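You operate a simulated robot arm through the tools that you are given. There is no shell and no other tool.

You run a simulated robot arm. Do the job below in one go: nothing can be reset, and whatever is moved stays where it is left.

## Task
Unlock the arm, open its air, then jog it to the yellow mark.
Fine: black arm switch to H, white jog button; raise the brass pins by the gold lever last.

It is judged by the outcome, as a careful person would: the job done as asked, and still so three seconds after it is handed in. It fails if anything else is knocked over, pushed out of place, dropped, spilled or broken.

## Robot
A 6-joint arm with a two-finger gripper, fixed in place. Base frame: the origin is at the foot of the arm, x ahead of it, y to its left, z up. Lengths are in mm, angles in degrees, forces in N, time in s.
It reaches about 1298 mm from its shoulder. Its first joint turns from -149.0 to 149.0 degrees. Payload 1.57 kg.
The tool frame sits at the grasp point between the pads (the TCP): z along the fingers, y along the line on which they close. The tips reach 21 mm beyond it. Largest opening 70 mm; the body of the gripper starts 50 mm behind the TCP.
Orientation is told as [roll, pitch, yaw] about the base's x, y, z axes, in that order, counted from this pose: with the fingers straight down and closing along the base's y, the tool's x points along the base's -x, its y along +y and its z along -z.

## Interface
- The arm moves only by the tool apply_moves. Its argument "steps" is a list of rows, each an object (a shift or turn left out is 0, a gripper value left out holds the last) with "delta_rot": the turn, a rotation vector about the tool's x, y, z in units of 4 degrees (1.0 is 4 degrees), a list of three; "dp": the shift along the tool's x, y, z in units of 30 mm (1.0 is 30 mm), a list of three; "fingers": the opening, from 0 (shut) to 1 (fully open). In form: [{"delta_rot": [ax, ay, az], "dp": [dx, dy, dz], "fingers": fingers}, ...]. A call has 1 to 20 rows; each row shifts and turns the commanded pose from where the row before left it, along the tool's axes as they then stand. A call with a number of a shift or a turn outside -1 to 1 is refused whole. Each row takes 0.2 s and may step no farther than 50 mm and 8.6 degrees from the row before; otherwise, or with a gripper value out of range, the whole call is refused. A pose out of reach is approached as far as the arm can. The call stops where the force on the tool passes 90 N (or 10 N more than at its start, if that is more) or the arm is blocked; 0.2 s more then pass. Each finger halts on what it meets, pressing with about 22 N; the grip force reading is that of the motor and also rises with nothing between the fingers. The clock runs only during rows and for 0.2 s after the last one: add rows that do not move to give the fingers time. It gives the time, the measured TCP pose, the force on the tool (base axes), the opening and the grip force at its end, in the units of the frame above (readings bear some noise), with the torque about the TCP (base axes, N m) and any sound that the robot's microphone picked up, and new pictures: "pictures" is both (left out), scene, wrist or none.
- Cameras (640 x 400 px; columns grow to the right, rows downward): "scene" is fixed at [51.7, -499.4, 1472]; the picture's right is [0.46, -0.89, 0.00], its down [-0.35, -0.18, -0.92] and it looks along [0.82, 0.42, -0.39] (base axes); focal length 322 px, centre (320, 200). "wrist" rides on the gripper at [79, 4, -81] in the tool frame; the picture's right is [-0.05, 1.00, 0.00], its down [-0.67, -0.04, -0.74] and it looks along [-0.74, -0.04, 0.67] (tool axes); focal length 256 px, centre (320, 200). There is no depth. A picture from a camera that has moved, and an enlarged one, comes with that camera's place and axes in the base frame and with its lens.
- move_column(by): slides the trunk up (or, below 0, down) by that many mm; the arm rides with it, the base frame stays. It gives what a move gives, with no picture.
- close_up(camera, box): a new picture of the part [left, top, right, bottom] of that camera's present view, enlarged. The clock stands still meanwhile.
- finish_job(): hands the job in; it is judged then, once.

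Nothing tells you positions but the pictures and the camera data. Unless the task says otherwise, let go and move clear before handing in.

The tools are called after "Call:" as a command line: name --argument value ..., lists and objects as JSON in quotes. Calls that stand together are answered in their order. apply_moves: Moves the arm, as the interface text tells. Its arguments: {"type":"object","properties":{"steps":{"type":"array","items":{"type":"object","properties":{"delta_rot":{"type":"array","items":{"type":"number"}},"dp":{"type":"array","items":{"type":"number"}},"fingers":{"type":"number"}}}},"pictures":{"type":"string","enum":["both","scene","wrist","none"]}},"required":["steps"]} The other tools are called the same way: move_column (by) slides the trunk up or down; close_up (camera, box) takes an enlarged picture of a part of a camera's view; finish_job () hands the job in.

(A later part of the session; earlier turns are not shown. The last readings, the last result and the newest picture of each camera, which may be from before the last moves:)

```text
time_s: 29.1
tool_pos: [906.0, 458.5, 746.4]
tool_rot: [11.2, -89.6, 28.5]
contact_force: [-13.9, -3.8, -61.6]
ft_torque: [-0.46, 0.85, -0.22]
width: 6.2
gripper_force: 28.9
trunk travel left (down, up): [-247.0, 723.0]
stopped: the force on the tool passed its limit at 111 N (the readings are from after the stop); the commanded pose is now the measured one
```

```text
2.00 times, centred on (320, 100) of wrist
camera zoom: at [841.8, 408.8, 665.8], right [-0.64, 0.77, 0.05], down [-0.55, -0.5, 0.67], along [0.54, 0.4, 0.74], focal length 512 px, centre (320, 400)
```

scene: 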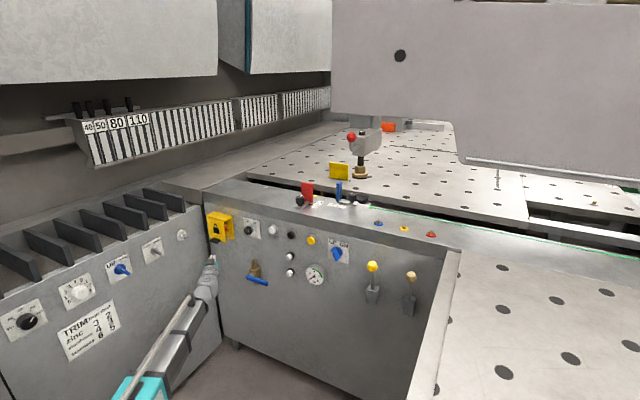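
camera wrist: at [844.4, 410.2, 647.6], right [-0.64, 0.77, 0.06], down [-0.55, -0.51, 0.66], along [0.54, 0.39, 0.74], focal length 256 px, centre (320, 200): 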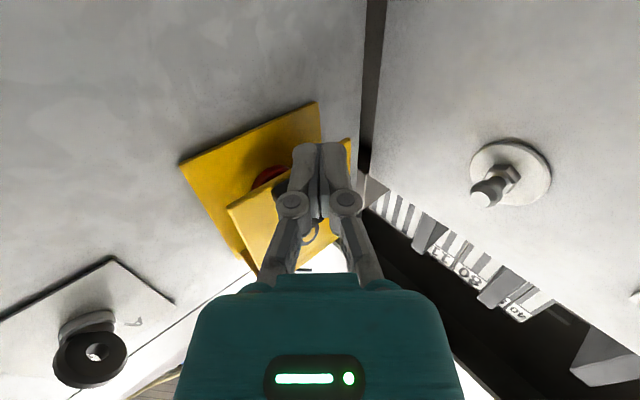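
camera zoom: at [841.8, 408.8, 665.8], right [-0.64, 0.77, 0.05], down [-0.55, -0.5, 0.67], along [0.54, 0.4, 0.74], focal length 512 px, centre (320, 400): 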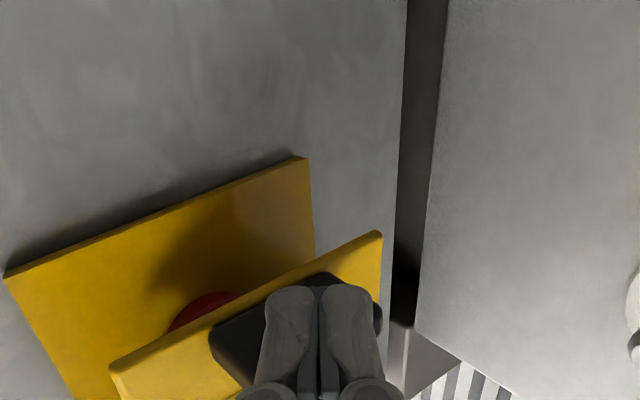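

Pushing straight up just loads the hinge (it stopped safely, nothing moved). The flap hinges at its top, so the tab must be pulled outward. I'll back off and roll the gripper 90° so the fingers can pinch the tab top and bottom.

Call:
move_column --by -20

Call:
apply_moves --steps '[{"dp": [0, 0, -1]}, {"dp": [0, 0, -1]}, {"dp": [0, 0, -1], "delta_rot": [0, 0, -1]}, {"delta_rot": [0, 0, -1]}, {"delta_rot": [0, 0, -1]}, {"delta_rot": [0, 0, -1]}, {"delta_rot": [0, 0, -1]}, {"delta_rot": [0, 0, -1]}, {"delta_rot": [0, 0, -1]}, {"delta_rot": [0, 0, -1]}, {"delta_rot": [0, 0, -1]}, {"delta_rot": [0, 0, -1]}, {"delta_rot": [0, 0, -1]}, {"delta_rot": [0, 0, -1]}, {"delta_rot": [0, 0, -1]}]' --pictures "wrist"

Call:
apply_moves --steps '[{"delta_rot": [0, 0, -1]}, {"delta_rot": [0, 0, -1]}, {"delta_rot": [0, 0, -1]}, {"delta_rot": [0, 0, -1]}, {"delta_rot": [0, 0, -1]}, {"delta_rot": [0, 0, -1]}, {"delta_rot": [0, 0, -1]}, {"delta_rot": [0, 0, -1]}, {"delta_rot": [0, 0, -1]}, {"delta_rot": [0, 0, -0.5], "fingers": 0.6}, {"fingers": 0.6}]'

```text
time_s: 29.8
tool_pos: [907.2, 456.7, 732.6]
tool_rot: [81.1, -89.8, -41.4]
contact_force: [0.5, -0.6, 0.1]
ft_torque: [-0.01, 0.05, 0.03]
width: 0.0
gripper_force: 28.5
trunk travel left (down, up): [-227.0, 743.0]
```

```text
time_s: 33.0
tool_pos: [836.8, 399.0, 732.0]
tool_rot: [-90.0, -38.1, 129.7]
contact_force: [0.1, 0.3, 0.2]
ft_torque: [0.02, 0.01, 0.0]
width: 0.0
gripper_force: 28.9
trunk travel left (down, up): [-227.0, 743.0]
camera wrist: at [812.5, 300.8, 678.9], right [-0.42, 0.51, -0.75], down [-0.89, -0.09, 0.44], along [0.16, 0.86, 0.49], focal length 256 px, centre (320, 200)
```

wrist: 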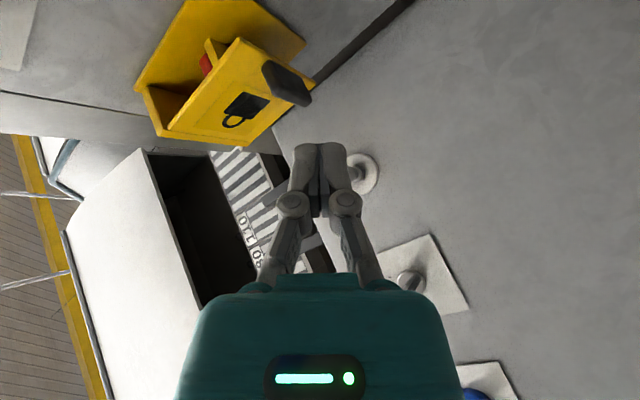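

```text
time_s: 35.4
tool_pos: [834.5, 403.1, 725.4]
tool_rot: [-88.1, -0.5, 129.3]
contact_force: [0.2, -0.4, -0.8]
ft_torque: [-0.03, -0.01, -0.01]
width: 42.0
gripper_force: 0.0
out of reach, approached as far as the arm can: row 9, 10
trunk travel left (down, up): [-227.0, 743.0]
camera wrist: at [822.8, 289.7, 722.6], right [-0.07, 0.03, -1.0], down [-1.0, 0.04, 0.07], along [0.05, 1.0, 0.03], focal length 256 px, centre (320, 200)
```

scene: 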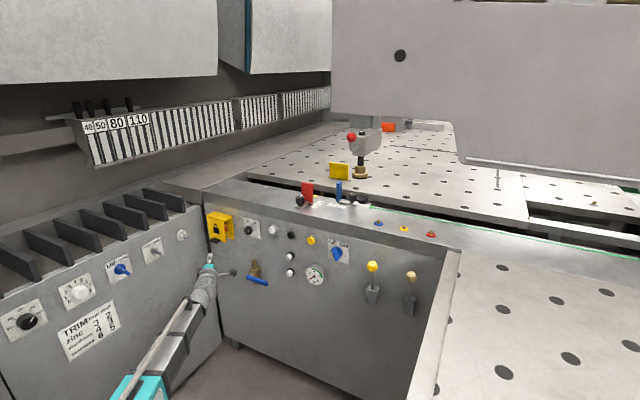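
wrist: 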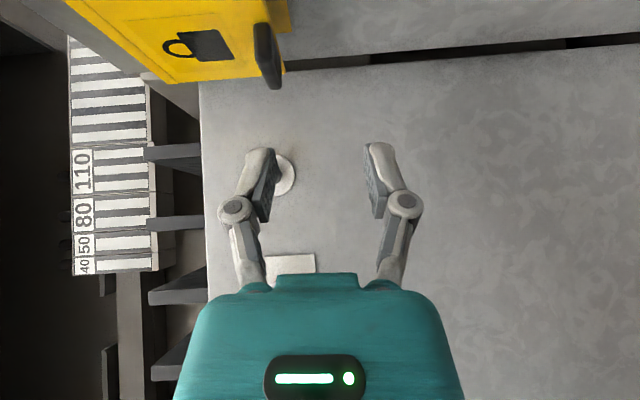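

Now I have a side profile: the tab lies at about z 748–768, x 915–953. Raise 33 mm to centre on it, then advance and pinch.

Call:
move_column --by 33

Call:
apply_moves --steps '[{"dp": [0.4, 0, 0.8]}, {"dp": [0, 0, 0.8]}, {"dp": [0, 0, 0.8]}, {"dp": [0, 0, 0.6]}]' --pictures "both"

```text
time_s: 36.2
tool_pos: [834.0, 402.4, 759.7]
tool_rot: [-88.1, -0.7, 129.4]
contact_force: [0.6, -0.2, 0.3]
ft_torque: [-0.02, 0.04, -0.03]
width: 42.0
gripper_force: 0.1
trunk travel left (down, up): [-260.0, 710.0]
```

```text
time_s: 37.2
tool_pos: [911.7, 450.7, 759.6]
tool_rot: [-88.0, -0.7, 129.4]
contact_force: [-0.4, -0.1, 0.9]
ft_torque: [0.03, -0.04, 0.01]
width: 42.0
gripper_force: 0.1
trunk travel left (down, up): [-260.0, 710.0]
camera wrist: at [900.2, 337.4, 755.5], right [-0.07, 0.03, -1.0], down [-1.0, 0.04, 0.07], along [0.05, 1.0, 0.03], focal length 256 px, centre (320, 200)
```

scene: 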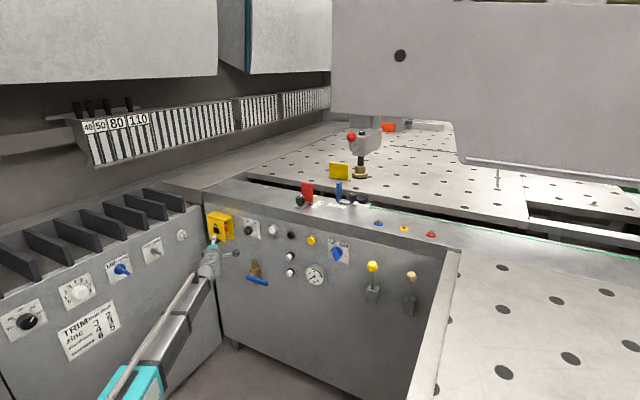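
wrist: 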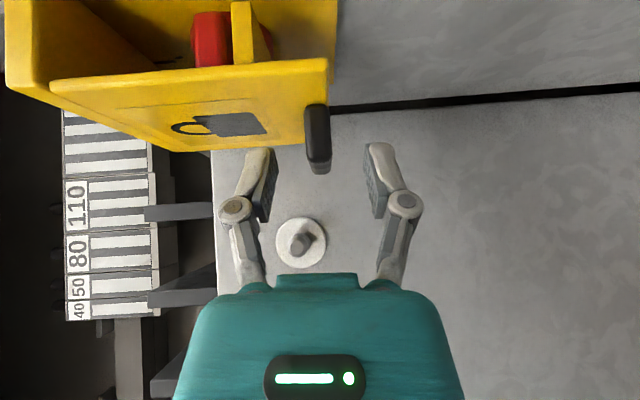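

Call:
close_up --camera "wrist" --box '[0, 0, 400, 200]'

```text
1.60 times, centred on (200, 100) of wrist
camera zoom: at [900.2, 337.4, 755.5], right [-0.07, 0.03, -1.0], down [-1.0, 0.04, 0.07], along [0.05, 1.0, 0.03], focal length 410 px, centre (512, 360)
```

zoom: 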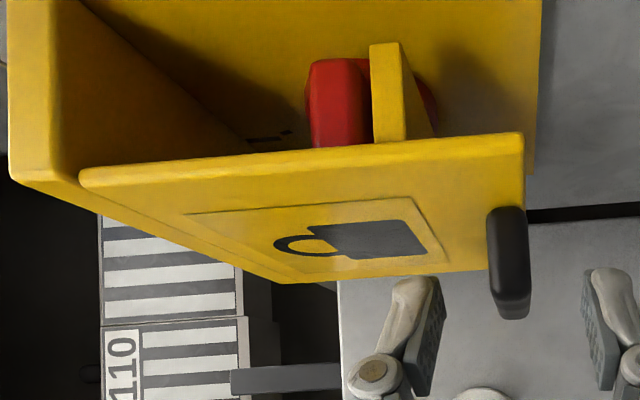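

The tab is centred between the fingers. Advance a little more and close on it.

Call:
apply_moves --steps '[{"dp": [0, 0, 0.45]}, {"fingers": 0}, {"fingers": 0}, {"fingers": 0}]' --pictures "wrist"

```text
time_s: 38.2
tool_pos: [922.5, 458.7, 758.7]
tool_rot: [-87.9, -0.6, 129.4]
contact_force: [-4.5, -2.0, -0.4]
ft_torque: [-0.18, -0.51, -0.25]
width: 11.8
gripper_force: 31.6
out of reach, approached as far as the arm can: row 1
trunk travel left (down, up): [-260.0, 710.0]
camera wrist: at [910.0, 346.0, 755.7], right [-0.07, 0.03, -1.0], down [-1.0, 0.04, 0.07], along [0.04, 1.0, 0.02], focal length 256 px, centre (320, 200)
```

wrist: 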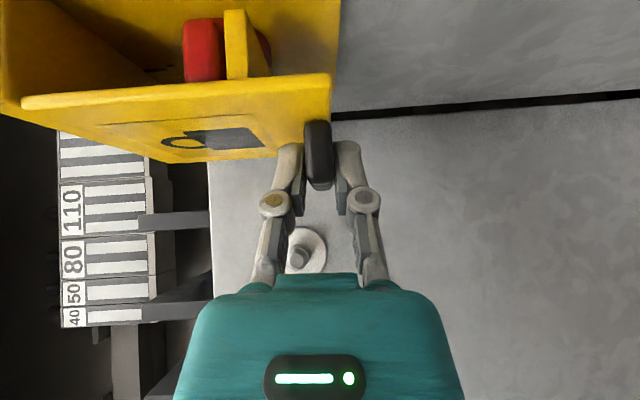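

The tab is pinched (about 12 mm thick). Pull gently straight outward (–x) and watch.

Call:
apply_moves --steps '[{"dp": [-0.1, 0, -0.13]}, {"dp": [-0.1, 0, -0.13]}, {"dp": [-0.1, 0, -0.13]}, {"dp": [0, 0, 0]}]' --pictures "wrist"

```text
time_s: 39.2
tool_pos: [906.8, 459.5, 761.9]
tool_rot: [-88.3, -0.7, 129.3]
contact_force: [22.6, 17.3, 41.8]
ft_torque: [0.42, 0.36, -0.37]
width: 13.7
gripper_force: 32.1
trunk travel left (down, up): [-260.0, 710.0]
camera wrist: at [895.0, 345.8, 758.2], right [-0.07, 0.03, -1.0], down [-1.0, 0.04, 0.07], along [0.05, 1.0, 0.03], focal length 256 px, centre (320, 200)
```

wrist: 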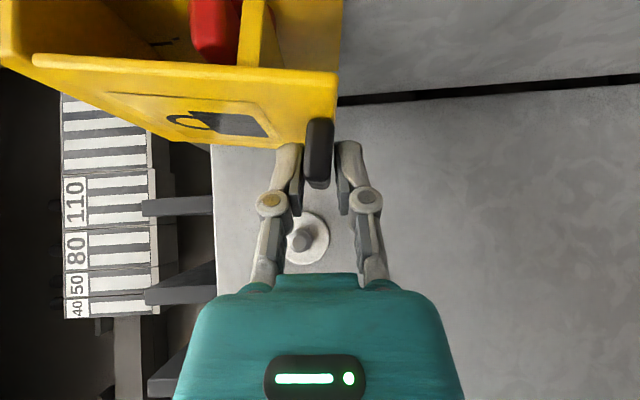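

The flap is swinging outward about its top edge (tool is being pushed up). I'll follow the arc with alternating trunk-up and pull-out steps.

Call:
move_column --by 8

Call:
apply_moves --steps '[{"dp": [-0.1, 0, -0.13]}, {"dp": [-0.1, 0, -0.13]}, {"dp": [0, 0, 0]}]' --pictures "none"

Call:
move_column --by 8

Call:
apply_moves --steps '[{"dp": [-0.1, 0, -0.13]}, {"dp": [-0.1, 0, -0.13]}, {"dp": [0, 0, 0]}]' --pictures "wrist"

```text
time_s: 39.7
tool_pos: [908.5, 458.5, 760.9]
tool_rot: [-87.8, -0.6, 129.5]
contact_force: [-6.6, -6.3, -41.9]
ft_torque: [-0.14, 1.04, 0.78]
width: 13.8
gripper_force: 31.9
trunk travel left (down, up): [-268.0, 702.0]
```

```text
time_s: 40.5
tool_pos: [898.6, 458.8, 764.4]
tool_rot: [-88.1, -0.8, 129.3]
contact_force: [-2.0, -2.6, -21.3]
ft_torque: [-0.05, 0.85, -0.18]
width: 15.4
gripper_force: 31.7
trunk travel left (down, up): [-268.0, 702.0]
```

```text
time_s: 41.1
tool_pos: [899.7, 457.6, 769.6]
tool_rot: [-87.9, -0.8, 129.4]
contact_force: [-17.8, -14.8, -61.0]
ft_torque: [-0.49, 1.4, 0.06]
width: 24.3
gripper_force: 32.1
trunk travel left (down, up): [-276.0, 694.0]
```

```text
time_s: 41.9
tool_pos: [890.1, 459.4, 770.5]
tool_rot: [-87.9, -0.8, 129.4]
contact_force: [-25.0, -16.5, -60.7]
ft_torque: [-0.45, 1.38, 0.02]
width: 19.9
gripper_force: 32.1
trunk travel left (down, up): [-276.0, 694.0]
camera wrist: at [877.9, 345.9, 767.5], right [-0.07, 0.03, -1.0], down [-1.0, 0.04, 0.07], along [0.04, 1.0, 0.03], focal length 256 px, centre (320, 200)
```

wrist: 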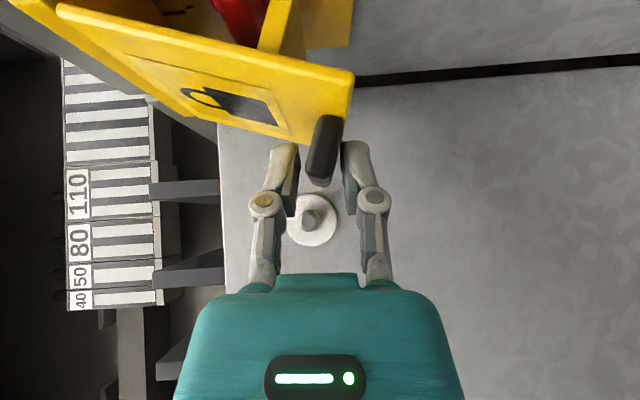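

The flap is about 20° open. I'll release to see whether it holds position by itself (friction hinge) or falls back.

Call:
apply_moves --steps '[{"fingers": 0.7}, {"fingers": 0.7}, {"fingers": 0.7}]' --pictures "wrist"

```text
time_s: 42.7
tool_pos: [889.2, 457.5, 775.0]
tool_rot: [-88.2, -0.8, 129.3]
contact_force: [-0.4, -0.6, -0.4]
ft_torque: [0.0, 0.01, -0.02]
width: 48.9
gripper_force: 0.0
trunk travel left (down, up): [-276.0, 694.0]
camera wrist: at [876.0, 345.0, 771.8], right [-0.07, 0.03, -1.0], down [-1.0, 0.04, 0.07], along [0.05, 1.0, 0.03], focal length 256 px, centre (320, 200)
```

wrist: 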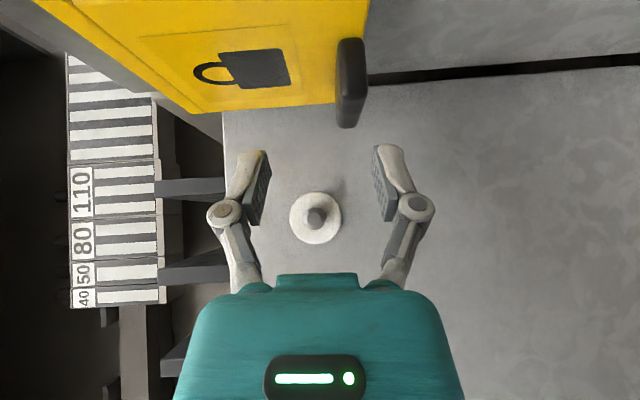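

The flap falls shut when released, so it must be swung well past horizontal. Best done with fingers angled upward, hooked in behind the flap's lower edge. Backing off, closing, and tilting the fingers 45° up.

Call:
apply_moves --steps '[{"dp": [0, 0, -1]}, {"dp": [0, 0, -1]}, {"dp": [0, 0, -1], "fingers": 0}, {"delta_rot": [1, 0, 0]}, {"delta_rot": [1, 0, 0]}, {"delta_rot": [1, 0, 0]}, {"delta_rot": [1, 0, 0]}, {"delta_rot": [1, 0, 0]}, {"delta_rot": [1, 0, 0]}, {"delta_rot": [1, 0, 0]}, {"delta_rot": [1, 0, 0]}, {"delta_rot": [1, 0, 0]}, {"delta_rot": [1, 0, 0]}, {"delta_rot": [1, 0, 0]}, {"delta_rot": [0.25, 0, 0]}]'

```text
time_s: 45.9
tool_pos: [818.7, 402.3, 775.0]
tool_rot: [-88.3, -0.7, 129.4]
contact_force: [0.4, -0.6, -1.0]
ft_torque: [-0.02, 0.03, 0.01]
width: 0.0
gripper_force: 22.9
out of reach, approached as far as the arm can: row 4, 5, 6, 7, 8, 9, 10, 11, 12, 13, 14
trunk travel left (down, up): [-276.0, 694.0]
camera wrist: at [805.4, 288.5, 771.7], right [-0.07, 0.03, -1.0], down [-1.0, 0.04, 0.07], along [0.04, 1.0, 0.03], focal length 256 px, centre (320, 200)
```

scene: 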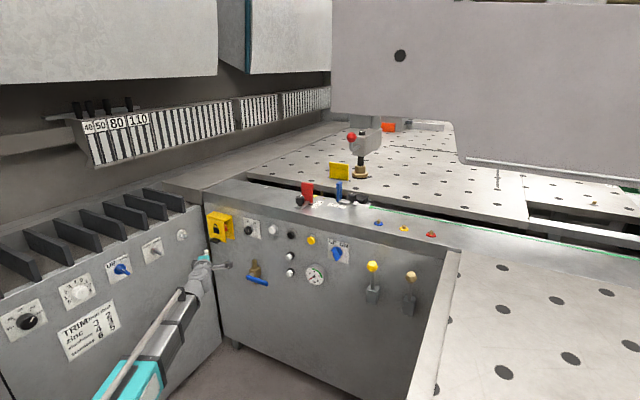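
wrist: 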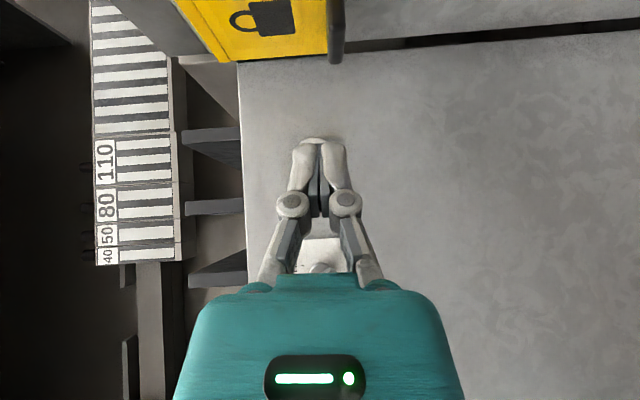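

The wrist can't tilt above horizontal. Better plan: use the closed fingers as a horizontal rod nearly parallel to the hinge, inserted from the open right side of the box behind the flap, then sweep it out and up. I'll back away and re-orient (roll so the camera is on the outer side, yaw ~70°).

Call:
apply_moves --steps '[{"dp": [0, 0, -1], "delta_rot": [0, 0, 1]}, {"dp": [0, 0, -1], "delta_rot": [0, 0, 1]}, {"delta_rot": [0, 0, 1]}, {"delta_rot": [0, 0, 1]}, {"delta_rot": [0, 0, 1]}, {"delta_rot": [0, 0, 1]}, {"delta_rot": [0, 0, 1]}, {"delta_rot": [0, 0, 1]}, {"delta_rot": [0, 0, 1]}, {"delta_rot": [0, 0, 1]}, {"delta_rot": [0, 0, 1]}, {"delta_rot": [0, 0, 1]}, {"delta_rot": [0, 0, 1]}, {"delta_rot": [0, 0, 1]}, {"delta_rot": [0, 0, 1]}, {"delta_rot": [0, 0, 1]}, {"delta_rot": [0, 0, 1]}, {"delta_rot": [0, 0, 1]}, {"delta_rot": [0, 0, 1]}, {"delta_rot": [0, 0, 1]}]' --pictures "none"

Call:
apply_moves --steps '[{"delta_rot": [0, 0, 1]}, {"delta_rot": [0, 0, 1]}, {"delta_rot": [0, 0, 1]}, {"delta_rot": [0, 0, 1]}, {"delta_rot": [0, 0, 1]}, {"delta_rot": [0, 0, 1]}, {"delta_rot": [0, 0, 1]}, {"delta_rot": [0, 0, 1]}, {"delta_rot": [0, 0, 1]}, {"delta_rot": [0, 0, 1]}, {"delta_rot": [0, 0, 1]}, {"delta_rot": [0, 0, 1]}, {"delta_rot": [0, 0, 1]}, {"delta_rot": [0, 0, 1]}, {"delta_rot": [0, 0, 1]}, {"delta_rot": [0, 0, 1]}, {"delta_rot": [0, 0, 1]}, {"delta_rot": [0, 0, 1]}, {"delta_rot": [0, 0, 1]}, {"delta_rot": [0, 0, 1]}]' --pictures "both"

```text
time_s: 50.1
tool_pos: [771.6, 364.1, 778.4]
tool_rot: [-84.4, -80.6, 123.9]
contact_force: [-0.2, 1.0, 0.0]
ft_torque: [0.0, 0.02, 0.01]
width: 0.0
gripper_force: 22.1
trunk travel left (down, up): [-276.0, 694.0]
```

```text
time_s: 54.3
tool_pos: [771.6, 362.9, 777.5]
tool_rot: [89.0, -19.2, -50.3]
contact_force: [0.4, 0.7, 0.9]
ft_torque: [-0.02, -0.01, -0.01]
width: 0.0
gripper_force: 22.2
trunk travel left (down, up): [-276.0, 694.0]
camera wrist: at [660.6, 369.8, 756.5], right [-0.16, 0.22, 0.96], down [-0.17, -0.97, 0.2], along [0.97, -0.13, 0.2], focal length 256 px, centre (320, 200)
```

scene: 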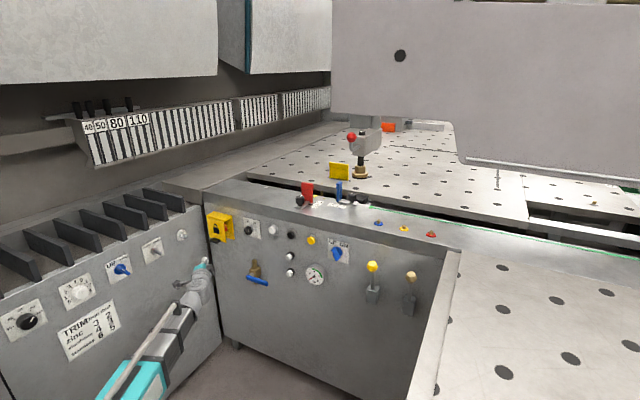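
wrist: 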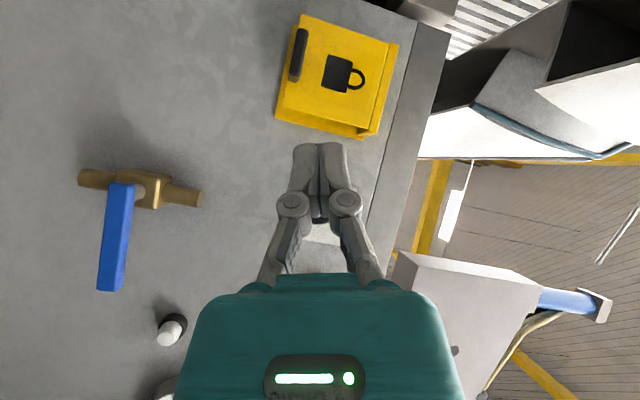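

Call:
apply_moves --steps '[{"delta_rot": [0, 0, 1]}, {"delta_rot": [0, 0, 1]}, {"delta_rot": [0, 0, 1]}, {"delta_rot": [0, 0, 1]}, {"delta_rot": [0, 0, 0.8]}, {"delta_rot": [0, 1, 0]}, {"delta_rot": [0, 1, 0]}, {"delta_rot": [0, 1, 0]}, {"delta_rot": [0, 1, 0]}, {"delta_rot": [0, 1, 0]}, {"delta_rot": [0, 1, 0]}, {"delta_rot": [0, 1, 0]}, {"delta_rot": [0, 0.7, 0]}]' --pictures "both"

```text
time_s: 57.1
tool_pos: [771.7, 362.8, 777.9]
tool_rot: [89.2, 0.4, -19.8]
contact_force: [-0.3, -1.1, 0.5]
ft_torque: [0.01, 0.01, 0.03]
width: 0.2
gripper_force: 21.8
trunk travel left (down, up): [-276.0, 694.0]
camera wrist: at [669.9, 313.3, 783.5], right [0.06, -0.01, 1.0], down [0.37, -0.93, -0.03], along [0.93, 0.38, -0.05], focal length 256 px, centre (320, 200)
```

scene: 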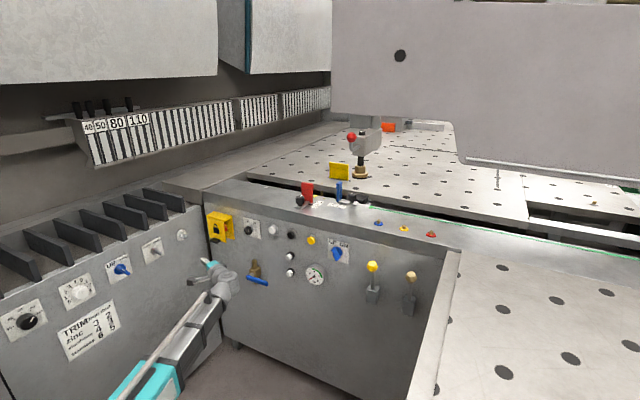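
wrist: 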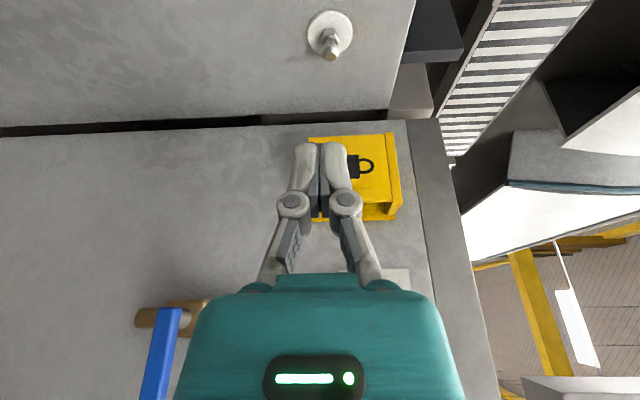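

Orientation is right. Lower to z≈762 (below the inner tongue, above the flap's lower edge) and move to just outside the box's open right side.

Call:
move_column --by -16

Call:
apply_moves --steps '[{"dp": [-0.9, 0, 0.4]}, {"dp": [-0.9, 0, 0.4]}, {"dp": [-0.9, 0, 0.4]}, {"dp": [-0.9, 0, 0.4]}, {"dp": [-0.9, 0, 0.4]}, {"dp": [-0.9, 0, 0.4]}]' --pictures "both"

Call:
close_up --camera "wrist" --box '[240, 0, 440, 200]'

Call:
close_up --camera "scene" --box '[180, 190, 280, 260]'

```text
time_s: 57.7
tool_pos: [771.9, 363.3, 761.8]
tool_rot: [89.2, 0.4, -19.8]
contact_force: [0.0, 0.1, 0.3]
ft_torque: [0.03, -0.02, 0.0]
width: 0.0
gripper_force: 22.2
trunk travel left (down, up): [-260.0, 710.0]
```

```text
time_s: 59.1
tool_pos: [949.6, 374.4, 761.6]
tool_rot: [89.1, 0.3, -19.7]
contact_force: [0.1, 0.2, 0.6]
ft_torque: [-0.03, 0.0, 0.01]
width: 0.3
gripper_force: 21.5
trunk travel left (down, up): [-260.0, 710.0]
camera wrist: at [848.0, 326.1, 767.4], right [0.06, -0.01, 1.0], down [0.37, -0.93, -0.03], along [0.93, 0.37, -0.05], focal length 256 px, centre (320, 200)
```

scene: 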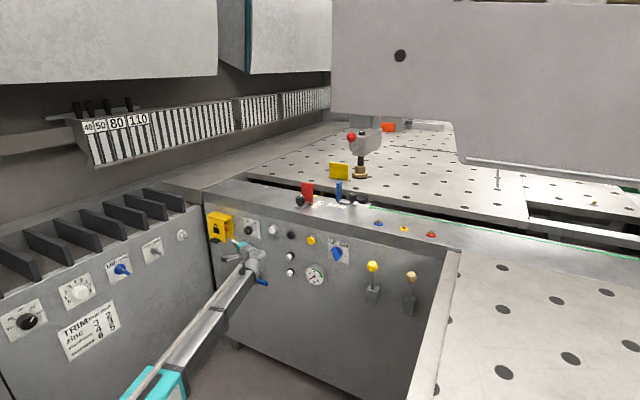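
wrist: 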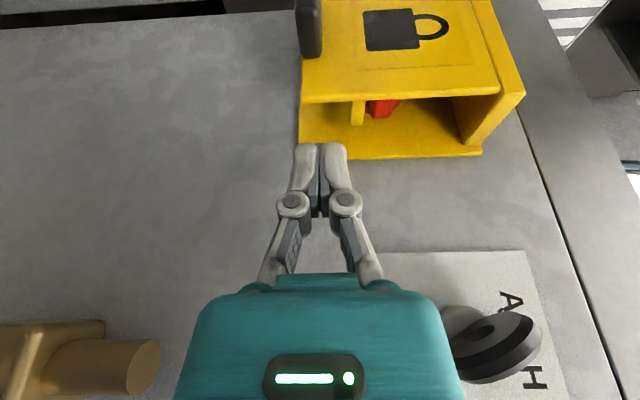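

```text
2.00 times, centred on (340, 100) of wrist
camera zoom: at [848.0, 326.1, 767.4], right [0.06, -0.01, 1.0], down [0.37, -0.93, -0.03], along [0.93, 0.37, -0.05], focal length 512 px, centre (280, 400)
```

zoom: 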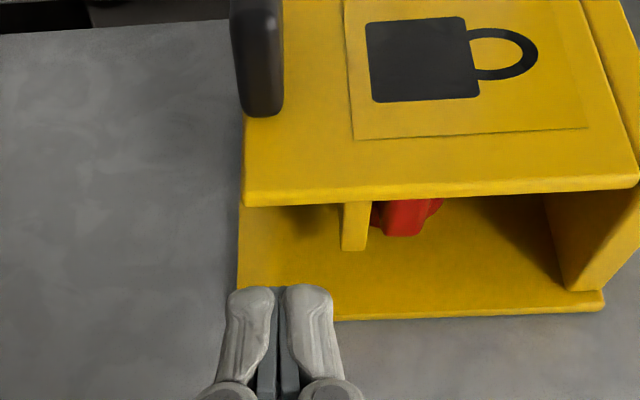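

```text
5.71 times, centred on (230, 225) of scene
camera zoom: at [51.7, -499.4, 1472.0], right [0.46, -0.89, 0.0], down [-0.35, -0.18, -0.92], along [0.82, 0.42, -0.39], focal length 1840 px, centre (834, 57)
```

zoom: 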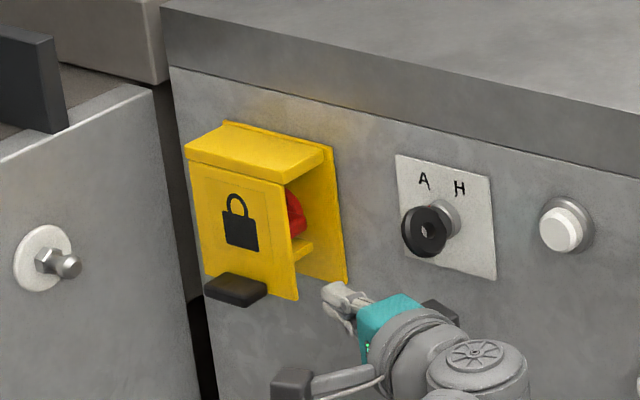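

The view confirms the gap: flap at left-top, back plate below, tongue above my finger line. I'll lower 4 mm more, nudge 8 mm toward the panel, and slide in behind the flap.

Call:
move_column --by -4

Call:
apply_moves --steps '[{"dp": [-0.25, 0, 0.1]}, {"dp": [0, 0, 0.6]}, {"dp": [0, 0, 0.6]}]' --pictures "both"

Call:
close_up --camera "wrist" --box '[240, 0, 440, 200]'

```text
time_s: 59.7
tool_pos: [949.3, 375.8, 759.4]
tool_rot: [89.1, 0.4, -19.8]
contact_force: [-0.3, 0.4, 0.1]
ft_torque: [0.01, 0.02, -0.02]
width: 0.0
gripper_force: 21.8
trunk travel left (down, up): [-256.0, 714.0]
```

```text
time_s: 60.5
tool_pos: [969.2, 410.7, 757.9]
tool_rot: [89.0, 0.2, -19.8]
contact_force: [-0.8, -0.4, 0.5]
ft_torque: [0.02, 0.03, 0.02]
width: 0.0
gripper_force: 22.2
trunk travel left (down, up): [-256.0, 714.0]
camera wrist: at [867.9, 360.3, 763.1], right [0.06, 0.0, 1.0], down [0.37, -0.93, -0.03], along [0.93, 0.37, -0.06], focal length 256 px, centre (320, 200)
```

scene: 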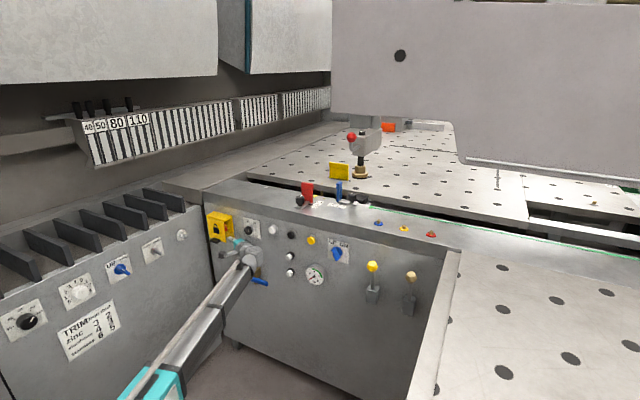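
wrist: 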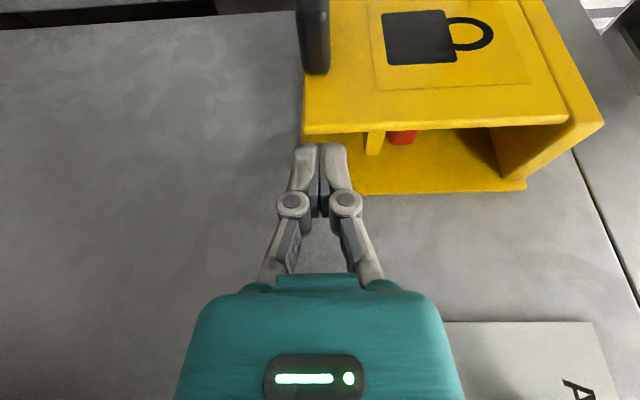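

```text
2.00 times, centred on (340, 100) of wrist
camera zoom: at [867.9, 360.3, 763.1], right [0.06, 0.0, 1.0], down [0.37, -0.93, -0.03], along [0.93, 0.37, -0.06], focal length 512 px, centre (280, 400)
```

zoom: 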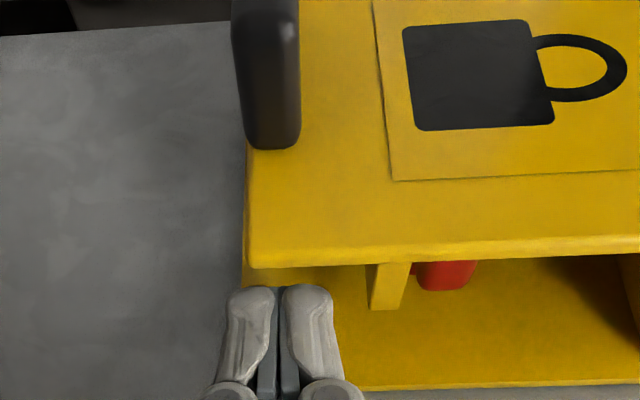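

Clear path. Insert 45 mm more behind the flap.

Call:
apply_moves --steps '[{"dp": [0, 0, 0.5]}, {"dp": [0, 0, 0.5]}, {"dp": [0, 0, 0.5]}]' --pictures "wrist"

```text
time_s: 61.3
tool_pos: [981.4, 451.4, 758.8]
tool_rot: [88.9, 0.2, -19.6]
contact_force: [-31.2, -17.4, -5.4]
ft_torque: [0.21, -0.14, -0.5]
width: 0.0
gripper_force: 21.6
trunk travel left (down, up): [-256.0, 714.0]
camera wrist: at [879.1, 400.8, 764.6], right [0.06, 0.0, 1.0], down [0.38, -0.93, -0.03], along [0.92, 0.38, -0.05], focal length 256 px, centre (320, 200)
```

wrist: 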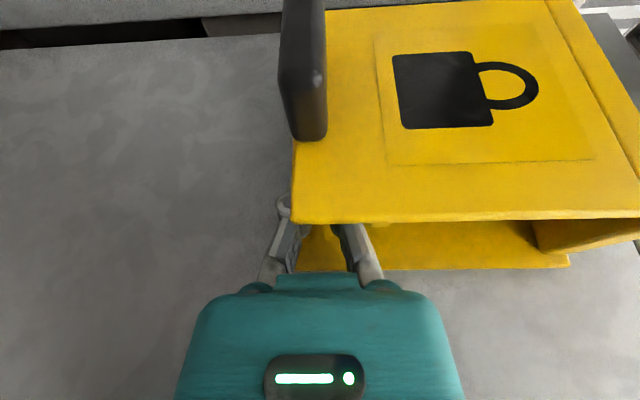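

Touching the back plate lightly; the fingers are hooked behind the flap. Now pull outward (–x).

Call:
apply_moves --steps '[{"dp": [0.31, 0, -0.11]}, {"dp": [0.31, 0, -0.11]}, {"dp": [0.31, 0, -0.11]}, {"dp": [0.31, 0, -0.11]}, {"dp": [0.31, 0, -0.11]}]' --pictures "wrist"

Call:
close_up --camera "scene" --box '[180, 190, 280, 260]'

```text
time_s: 62.5
tool_pos: [935.9, 451.9, 757.7]
tool_rot: [89.1, 0.4, -19.8]
contact_force: [0.5, -0.8, -1.2]
ft_torque: [0.0, 0.0, 0.03]
width: 0.0
gripper_force: 28.6
trunk travel left (down, up): [-256.0, 714.0]
camera wrist: at [833.7, 402.3, 763.1], right [0.06, 0.0, 1.0], down [0.37, -0.93, -0.03], along [0.93, 0.37, -0.06], focal length 256 px, centre (320, 200)
```

wrist: 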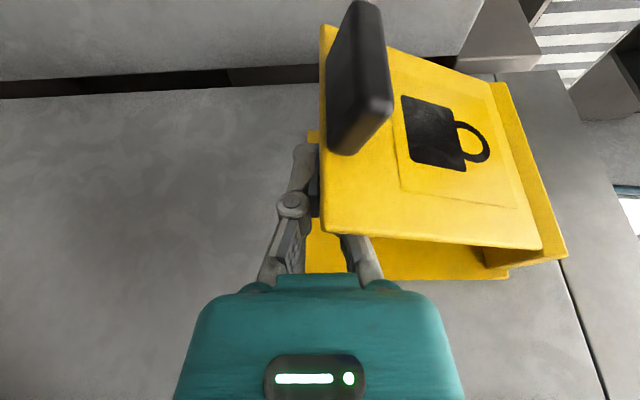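

```text
5.71 times, centred on (230, 225) of scene
camera zoom: at [51.7, -499.4, 1472.0], right [0.46, -0.89, 0.0], down [-0.35, -0.18, -0.92], along [0.82, 0.42, -0.39], focal length 1840 px, centre (834, 57)
```

zoom: 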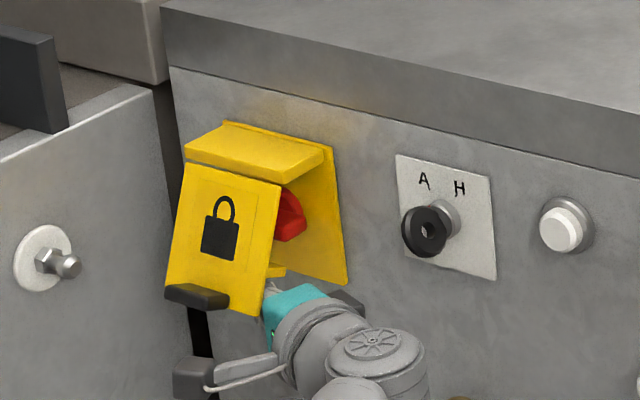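

The flap swings with almost no force. Follow the arc: alternate outward and upward steps.

Call:
apply_moves --steps '[{"dp": [0.31, 0, -0.11]}]' --pictures "none"

Call:
move_column --by 9

Call:
apply_moves --steps '[{"dp": [0.31, 0, -0.11]}, {"dp": [0.2, 0, -0.07]}]' --pictures "none"

Call:
move_column --by 12

Call:
apply_moves --steps '[{"dp": [0.31, 0, -0.11]}, {"dp": [0.1, 0, -0.03]}]' --pictures "wrist"

Call:
close_up --camera "scene" --box '[180, 190, 280, 260]'

```text
time_s: 62.9
tool_pos: [925.8, 451.3, 756.5]
tool_rot: [89.0, 0.4, -19.8]
contact_force: [0.8, -0.4, -0.4]
ft_torque: [-0.02, -0.06, 0.02]
width: 0.0
gripper_force: 28.4
trunk travel left (down, up): [-256.0, 714.0]
```

```text
time_s: 63.5
tool_pos: [925.2, 450.6, 762.2]
tool_rot: [88.7, 0.3, -19.8]
contact_force: [-8.6, -12.1, -36.3]
ft_torque: [0.35, -0.16, 0.62]
width: 0.0
gripper_force: 28.3
trunk travel left (down, up): [-265.0, 705.0]
```

```text
time_s: 64.0
tool_pos: [911.5, 450.5, 765.5]
tool_rot: [88.9, 0.3, -19.8]
contact_force: [-4.7, -5.1, -15.6]
ft_torque: [-0.12, 0.19, 0.02]
width: 0.0
gripper_force: 28.1
trunk travel left (down, up): [-265.0, 705.0]
```

```text
time_s: 64.6
tool_pos: [905.4, 451.3, 768.1]
tool_rot: [87.6, -0.5, -19.3]
contact_force: [-17.0, -3.9, -45.4]
ft_torque: [-0.59, 0.38, 0.21]
width: 0.4
gripper_force: 28.3
trunk travel left (down, up): [-275.0, 695.0]
stopped: the force on the tool passed its limit at 98 N (the readings are from after the stop); the commanded pose is now the measured one
```

```text
time_s: 65.2
tool_pos: [894.7, 449.8, 773.7]
tool_rot: [88.2, -0.3, -19.7]
contact_force: [-3.2, 1.2, -4.5]
ft_torque: [-0.06, -0.02, 0.04]
width: 0.0
gripper_force: 28.5
trunk travel left (down, up): [-275.0, 695.0]
camera wrist: at [792.8, 400.8, 779.5], right [0.06, 0.01, 1.0], down [0.38, -0.93, -0.01], along [0.93, 0.38, -0.06], focal length 256 px, centre (320, 200)
```

wrist: 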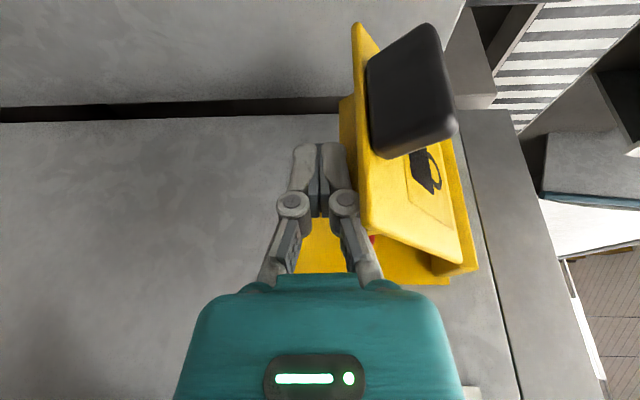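

```text
5.71 times, centred on (230, 225) of scene
camera zoom: at [51.7, -499.4, 1472.0], right [0.46, -0.89, 0.0], down [-0.35, -0.18, -0.92], along [0.82, 0.42, -0.39], focal length 1840 px, centre (834, 57)
```

zoom: 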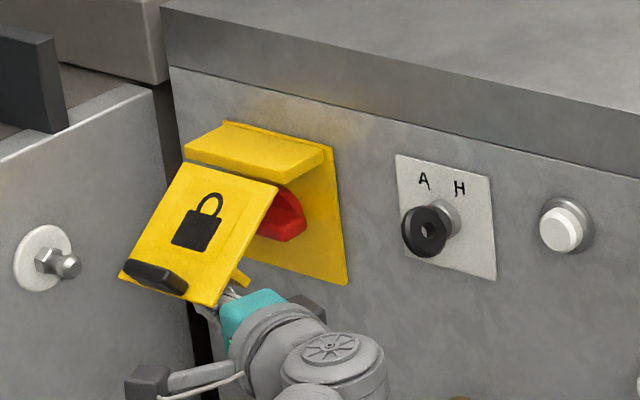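

About 45–50° open now. Continue the arc, now mostly upward.

Call:
apply_moves --steps '[{"dp": [0.25, 0, -0.09]}]' --pictures "none"

Call:
move_column --by 10

Call:
apply_moves --steps '[{"dp": [0.2, 0, -0.07]}]' --pictures "none"

Call:
move_column --by 15

Call:
close_up --camera "scene" --box '[180, 190, 280, 260]'

Call:
close_up --camera "wrist" --box '[160, 0, 560, 250]'

```text
time_s: 65.6
tool_pos: [886.3, 450.4, 773.5]
tool_rot: [88.3, -0.3, -19.7]
contact_force: [0.5, -1.2, 0.4]
ft_torque: [0.02, 0.03, 0.02]
width: 0.0
gripper_force: 28.5
trunk travel left (down, up): [-275.0, 695.0]
```

```text
time_s: 66.1
tool_pos: [884.7, 450.0, 783.2]
tool_rot: [88.1, -0.2, -19.6]
contact_force: [-5.5, -2.6, -7.0]
ft_torque: [-0.02, 0.01, 0.08]
width: 0.1
gripper_force: 28.9
trunk travel left (down, up): [-285.0, 685.0]
```

```text
time_s: 66.5
tool_pos: [879.0, 450.3, 782.8]
tool_rot: [88.2, -0.3, -19.6]
contact_force: [-0.2, -0.2, -0.4]
ft_torque: [0.02, -0.04, 0.04]
width: 0.2
gripper_force: 28.2
trunk travel left (down, up): [-285.0, 685.0]
```

```text
time_s: 67.2
tool_pos: [872.6, 451.4, 797.0]
tool_rot: [87.7, -0.6, -18.9]
contact_force: [-54.0, -23.8, -43.0]
ft_torque: [-0.36, -0.01, 0.51]
width: 0.0
gripper_force: 29.0
trunk travel left (down, up): [-300.0, 670.0]
```

```text
5.71 times, centred on (230, 225) of scene
camera zoom: at [51.7, -499.4, 1472.0], right [0.46, -0.89, 0.0], down [-0.35, -0.18, -0.92], along [0.82, 0.42, -0.39], focal length 1840 px, centre (834, 57)
```

zoom: 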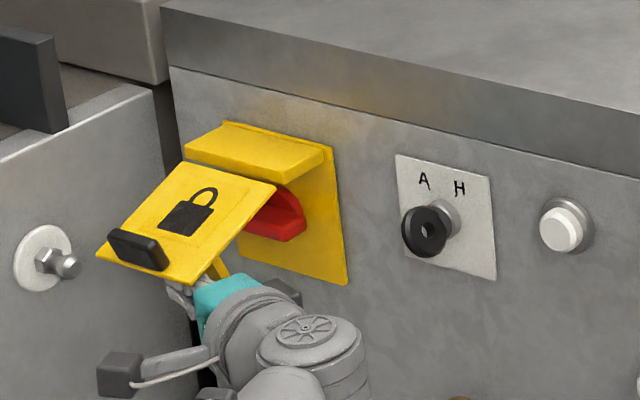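

```text
1.60 times, centred on (360, 125) of wrist
camera zoom: at [772.1, 399.9, 802.3], right [0.05, 0.02, 1.0], down [0.39, -0.92, 0.0], along [0.92, 0.39, -0.06], focal length 410 px, centre (256, 320)
```

zoom: 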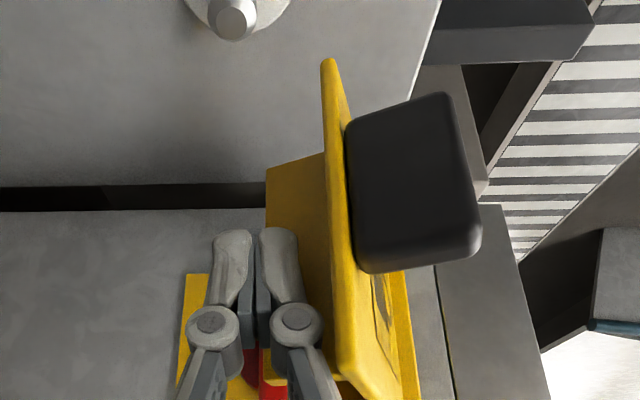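

About 68° open; the fingers nest between the tab edge and the inner tongue. Keep tracking the arc toward and past horizontal.

Call:
apply_moves --steps '[{"dp": [0.3, 0, -0.1]}]' --pictures "none"

Call:
move_column --by 12

Call:
apply_moves --steps '[{"dp": [0.14, 0, -0.05]}]' --pictures "none"

Call:
move_column --by 12

Call:
move_column --by 14

Call:
close_up --camera "scene" --box '[180, 190, 280, 260]'

Call:
close_up --camera "wrist" --box '[160, 0, 560, 250]'

```text
time_s: 67.6
tool_pos: [871.4, 450.5, 798.6]
tool_rot: [88.1, -0.3, -19.6]
contact_force: [-20.6, -11.1, -16.1]
ft_torque: [-0.12, 0.0, 0.14]
width: 0.0
gripper_force: 28.0
trunk travel left (down, up): [-300.0, 670.0]
```

```text
time_s: 68.2
tool_pos: [863.4, 452.6, 811.2]
tool_rot: [88.1, -0.5, -18.9]
contact_force: [-56.6, -21.8, -29.2]
ft_torque: [-0.26, -0.13, 0.65]
width: 0.0
gripper_force: 28.6
trunk travel left (down, up): [-312.0, 658.0]
```

```text
time_s: 68.6
tool_pos: [864.3, 451.4, 811.7]
tool_rot: [88.2, -0.4, -19.2]
contact_force: [-37.1, -11.9, -18.4]
ft_torque: [-0.17, -0.07, 0.39]
width: 0.0
gripper_force: 28.2
trunk travel left (down, up): [-312.0, 658.0]
```

```text
time_s: 69.2
tool_pos: [859.4, 451.8, 822.9]
tool_rot: [88.1, -0.6, -18.6]
contact_force: [-63.3, -18.1, -24.3]
ft_torque: [-0.24, 0.17, 0.78]
width: 6.1
gripper_force: 28.1
trunk travel left (down, up): [-324.0, 646.0]
```

```text
time_s: 69.7
tool_pos: [854.3, 453.7, 836.2]
tool_rot: [88.1, -0.4, -17.9]
contact_force: [-16.1, -2.8, -2.2]
ft_torque: [-0.28, 0.04, 0.19]
width: 6.1
gripper_force: 28.7
trunk travel left (down, up): [-336.0, 634.0]
stopped: the force on the tool passed its limit at 91 N (the readings are from after the stop); the commanded pose is now the measured one
```

```text
5.71 times, centred on (230, 225) of scene
camera zoom: at [51.7, -499.4, 1472.0], right [0.46, -0.89, 0.0], down [-0.35, -0.18, -0.92], along [0.82, 0.42, -0.39], focal length 1840 px, centre (834, 57)
```

zoom: 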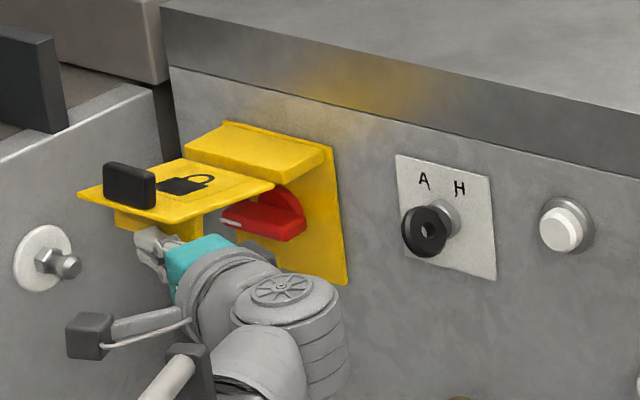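

```text
1.60 times, centred on (360, 125) of wrist
camera zoom: at [754.5, 400.1, 841.6], right [0.05, 0.02, 1.0], down [0.4, -0.91, 0.0], along [0.91, 0.4, -0.06], focal length 410 px, centre (256, 320)
```

zoom: 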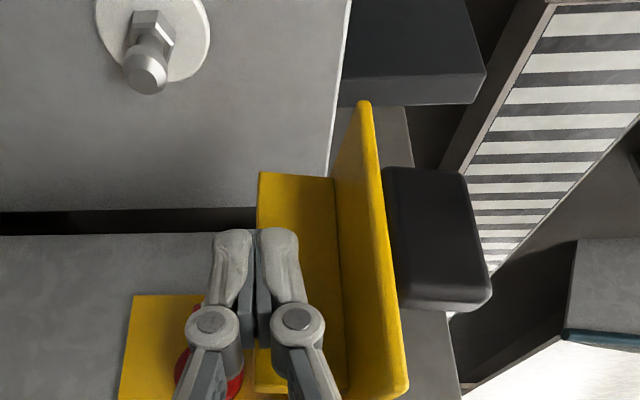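

The flap is now about horizontal; I can see the red thing is a rotary isolator handle. Shift slightly outward to unload the tongue, and keep lifting past horizontal.

Call:
apply_moves --steps '[{"dp": [0.15, 0, -0.05]}]' --pictures "none"

Call:
move_column --by 10

Call:
move_column --by 10

Call:
close_up --camera "scene" --box '[180, 190, 280, 260]'

Call:
close_up --camera "wrist" --box '[160, 0, 560, 250]'

```text
time_s: 70.1
tool_pos: [853.6, 452.8, 835.2]
tool_rot: [88.1, -0.2, -18.3]
contact_force: [-0.9, 0.5, 0.5]
ft_torque: [-0.01, -0.01, -0.01]
width: 0.1
gripper_force: 28.7
trunk travel left (down, up): [-336.0, 634.0]
```

```text
time_s: 70.7
tool_pos: [852.3, 452.1, 844.5]
tool_rot: [88.1, -0.4, -18.1]
contact_force: [-4.3, 0.3, 0.8]
ft_torque: [-0.03, -0.01, 0.06]
width: 0.0
gripper_force: 28.4
trunk travel left (down, up): [-346.0, 624.0]
```

```text
time_s: 71.2
tool_pos: [853.1, 452.6, 855.7]
tool_rot: [88.1, -0.3, -18.2]
contact_force: [-1.3, -0.1, 0.6]
ft_torque: [0.01, -0.03, -0.02]
width: 0.0
gripper_force: 28.7
trunk travel left (down, up): [-356.0, 614.0]
```

```text
5.71 times, centred on (230, 225) of scene
camera zoom: at [51.7, -499.4, 1472.0], right [0.46, -0.89, 0.0], down [-0.35, -0.18, -0.92], along [0.82, 0.42, -0.39], focal length 1840 px, centre (834, 57)
```

zoom: 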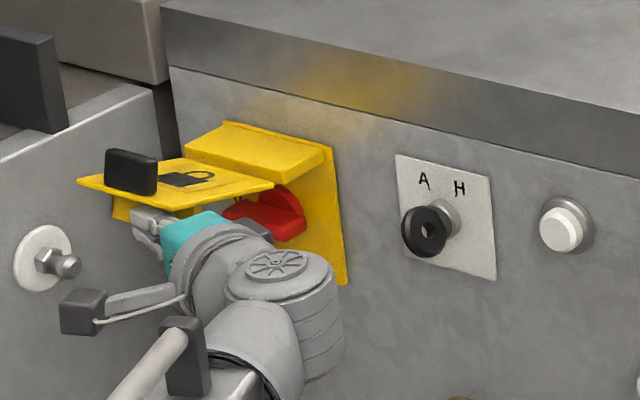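

```text
1.60 times, centred on (360, 125) of wrist
camera zoom: at [753.0, 400.0, 860.5], right [0.06, 0.02, 1.0], down [0.4, -0.92, -0.01], along [0.92, 0.4, -0.06], focal length 410 px, centre (256, 320)
```

zoom: 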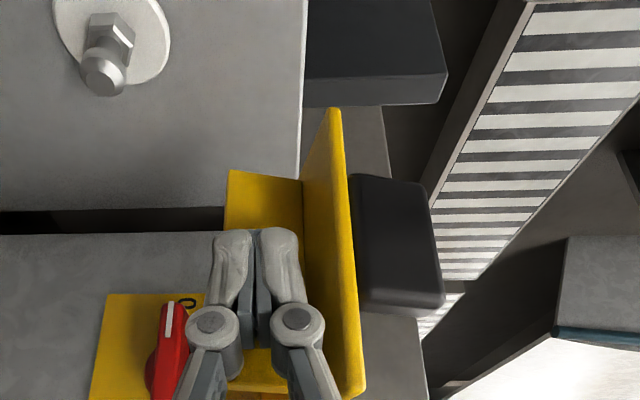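

Force has vanished and the flap hasn't moved with the last 20 mm, so it may be resting in an open detent. I'll lower a little and see if it stays.

Call:
move_column --by -30

Call:
close_up --camera "scene" --box '[180, 190, 280, 260]'

Call:
close_up --camera "wrist" --box '[160, 0, 560, 250]'

```text
time_s: 72.0
tool_pos: [852.7, 451.5, 824.9]
tool_rot: [88.1, -0.4, -18.2]
contact_force: [-0.2, -0.1, -0.8]
ft_torque: [0.01, -0.01, -0.02]
width: 0.2
gripper_force: 28.5
trunk travel left (down, up): [-326.0, 644.0]
```

```text
5.71 times, centred on (230, 225) of scene
camera zoom: at [51.7, -499.4, 1472.0], right [0.46, -0.89, 0.0], down [-0.35, -0.18, -0.92], along [0.82, 0.42, -0.39], focal length 1840 px, centre (834, 57)
```

zoom: 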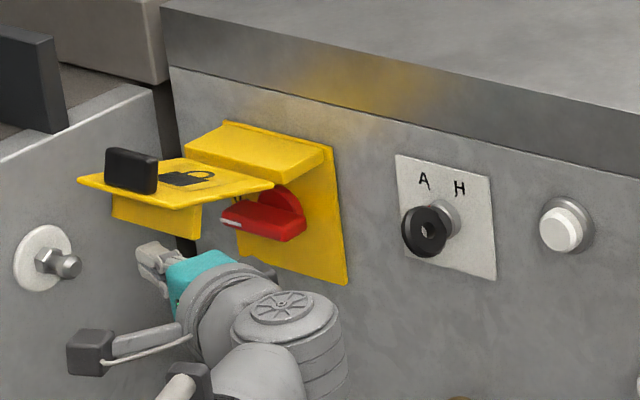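

```text
1.60 times, centred on (360, 125) of wrist
camera zoom: at [752.9, 399.9, 830.2], right [0.06, 0.02, 1.0], down [0.4, -0.92, -0.01], along [0.92, 0.4, -0.06], focal length 410 px, centre (256, 320)
```

zoom: 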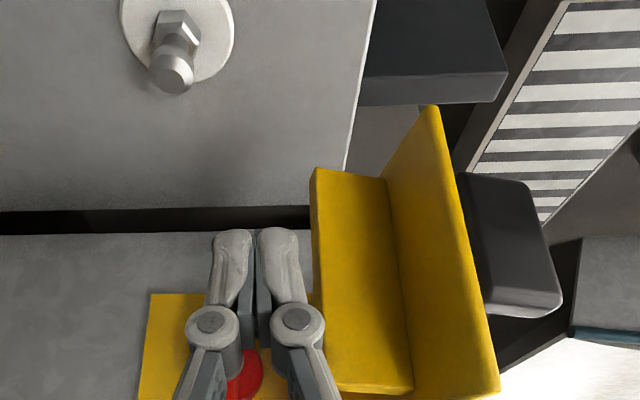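

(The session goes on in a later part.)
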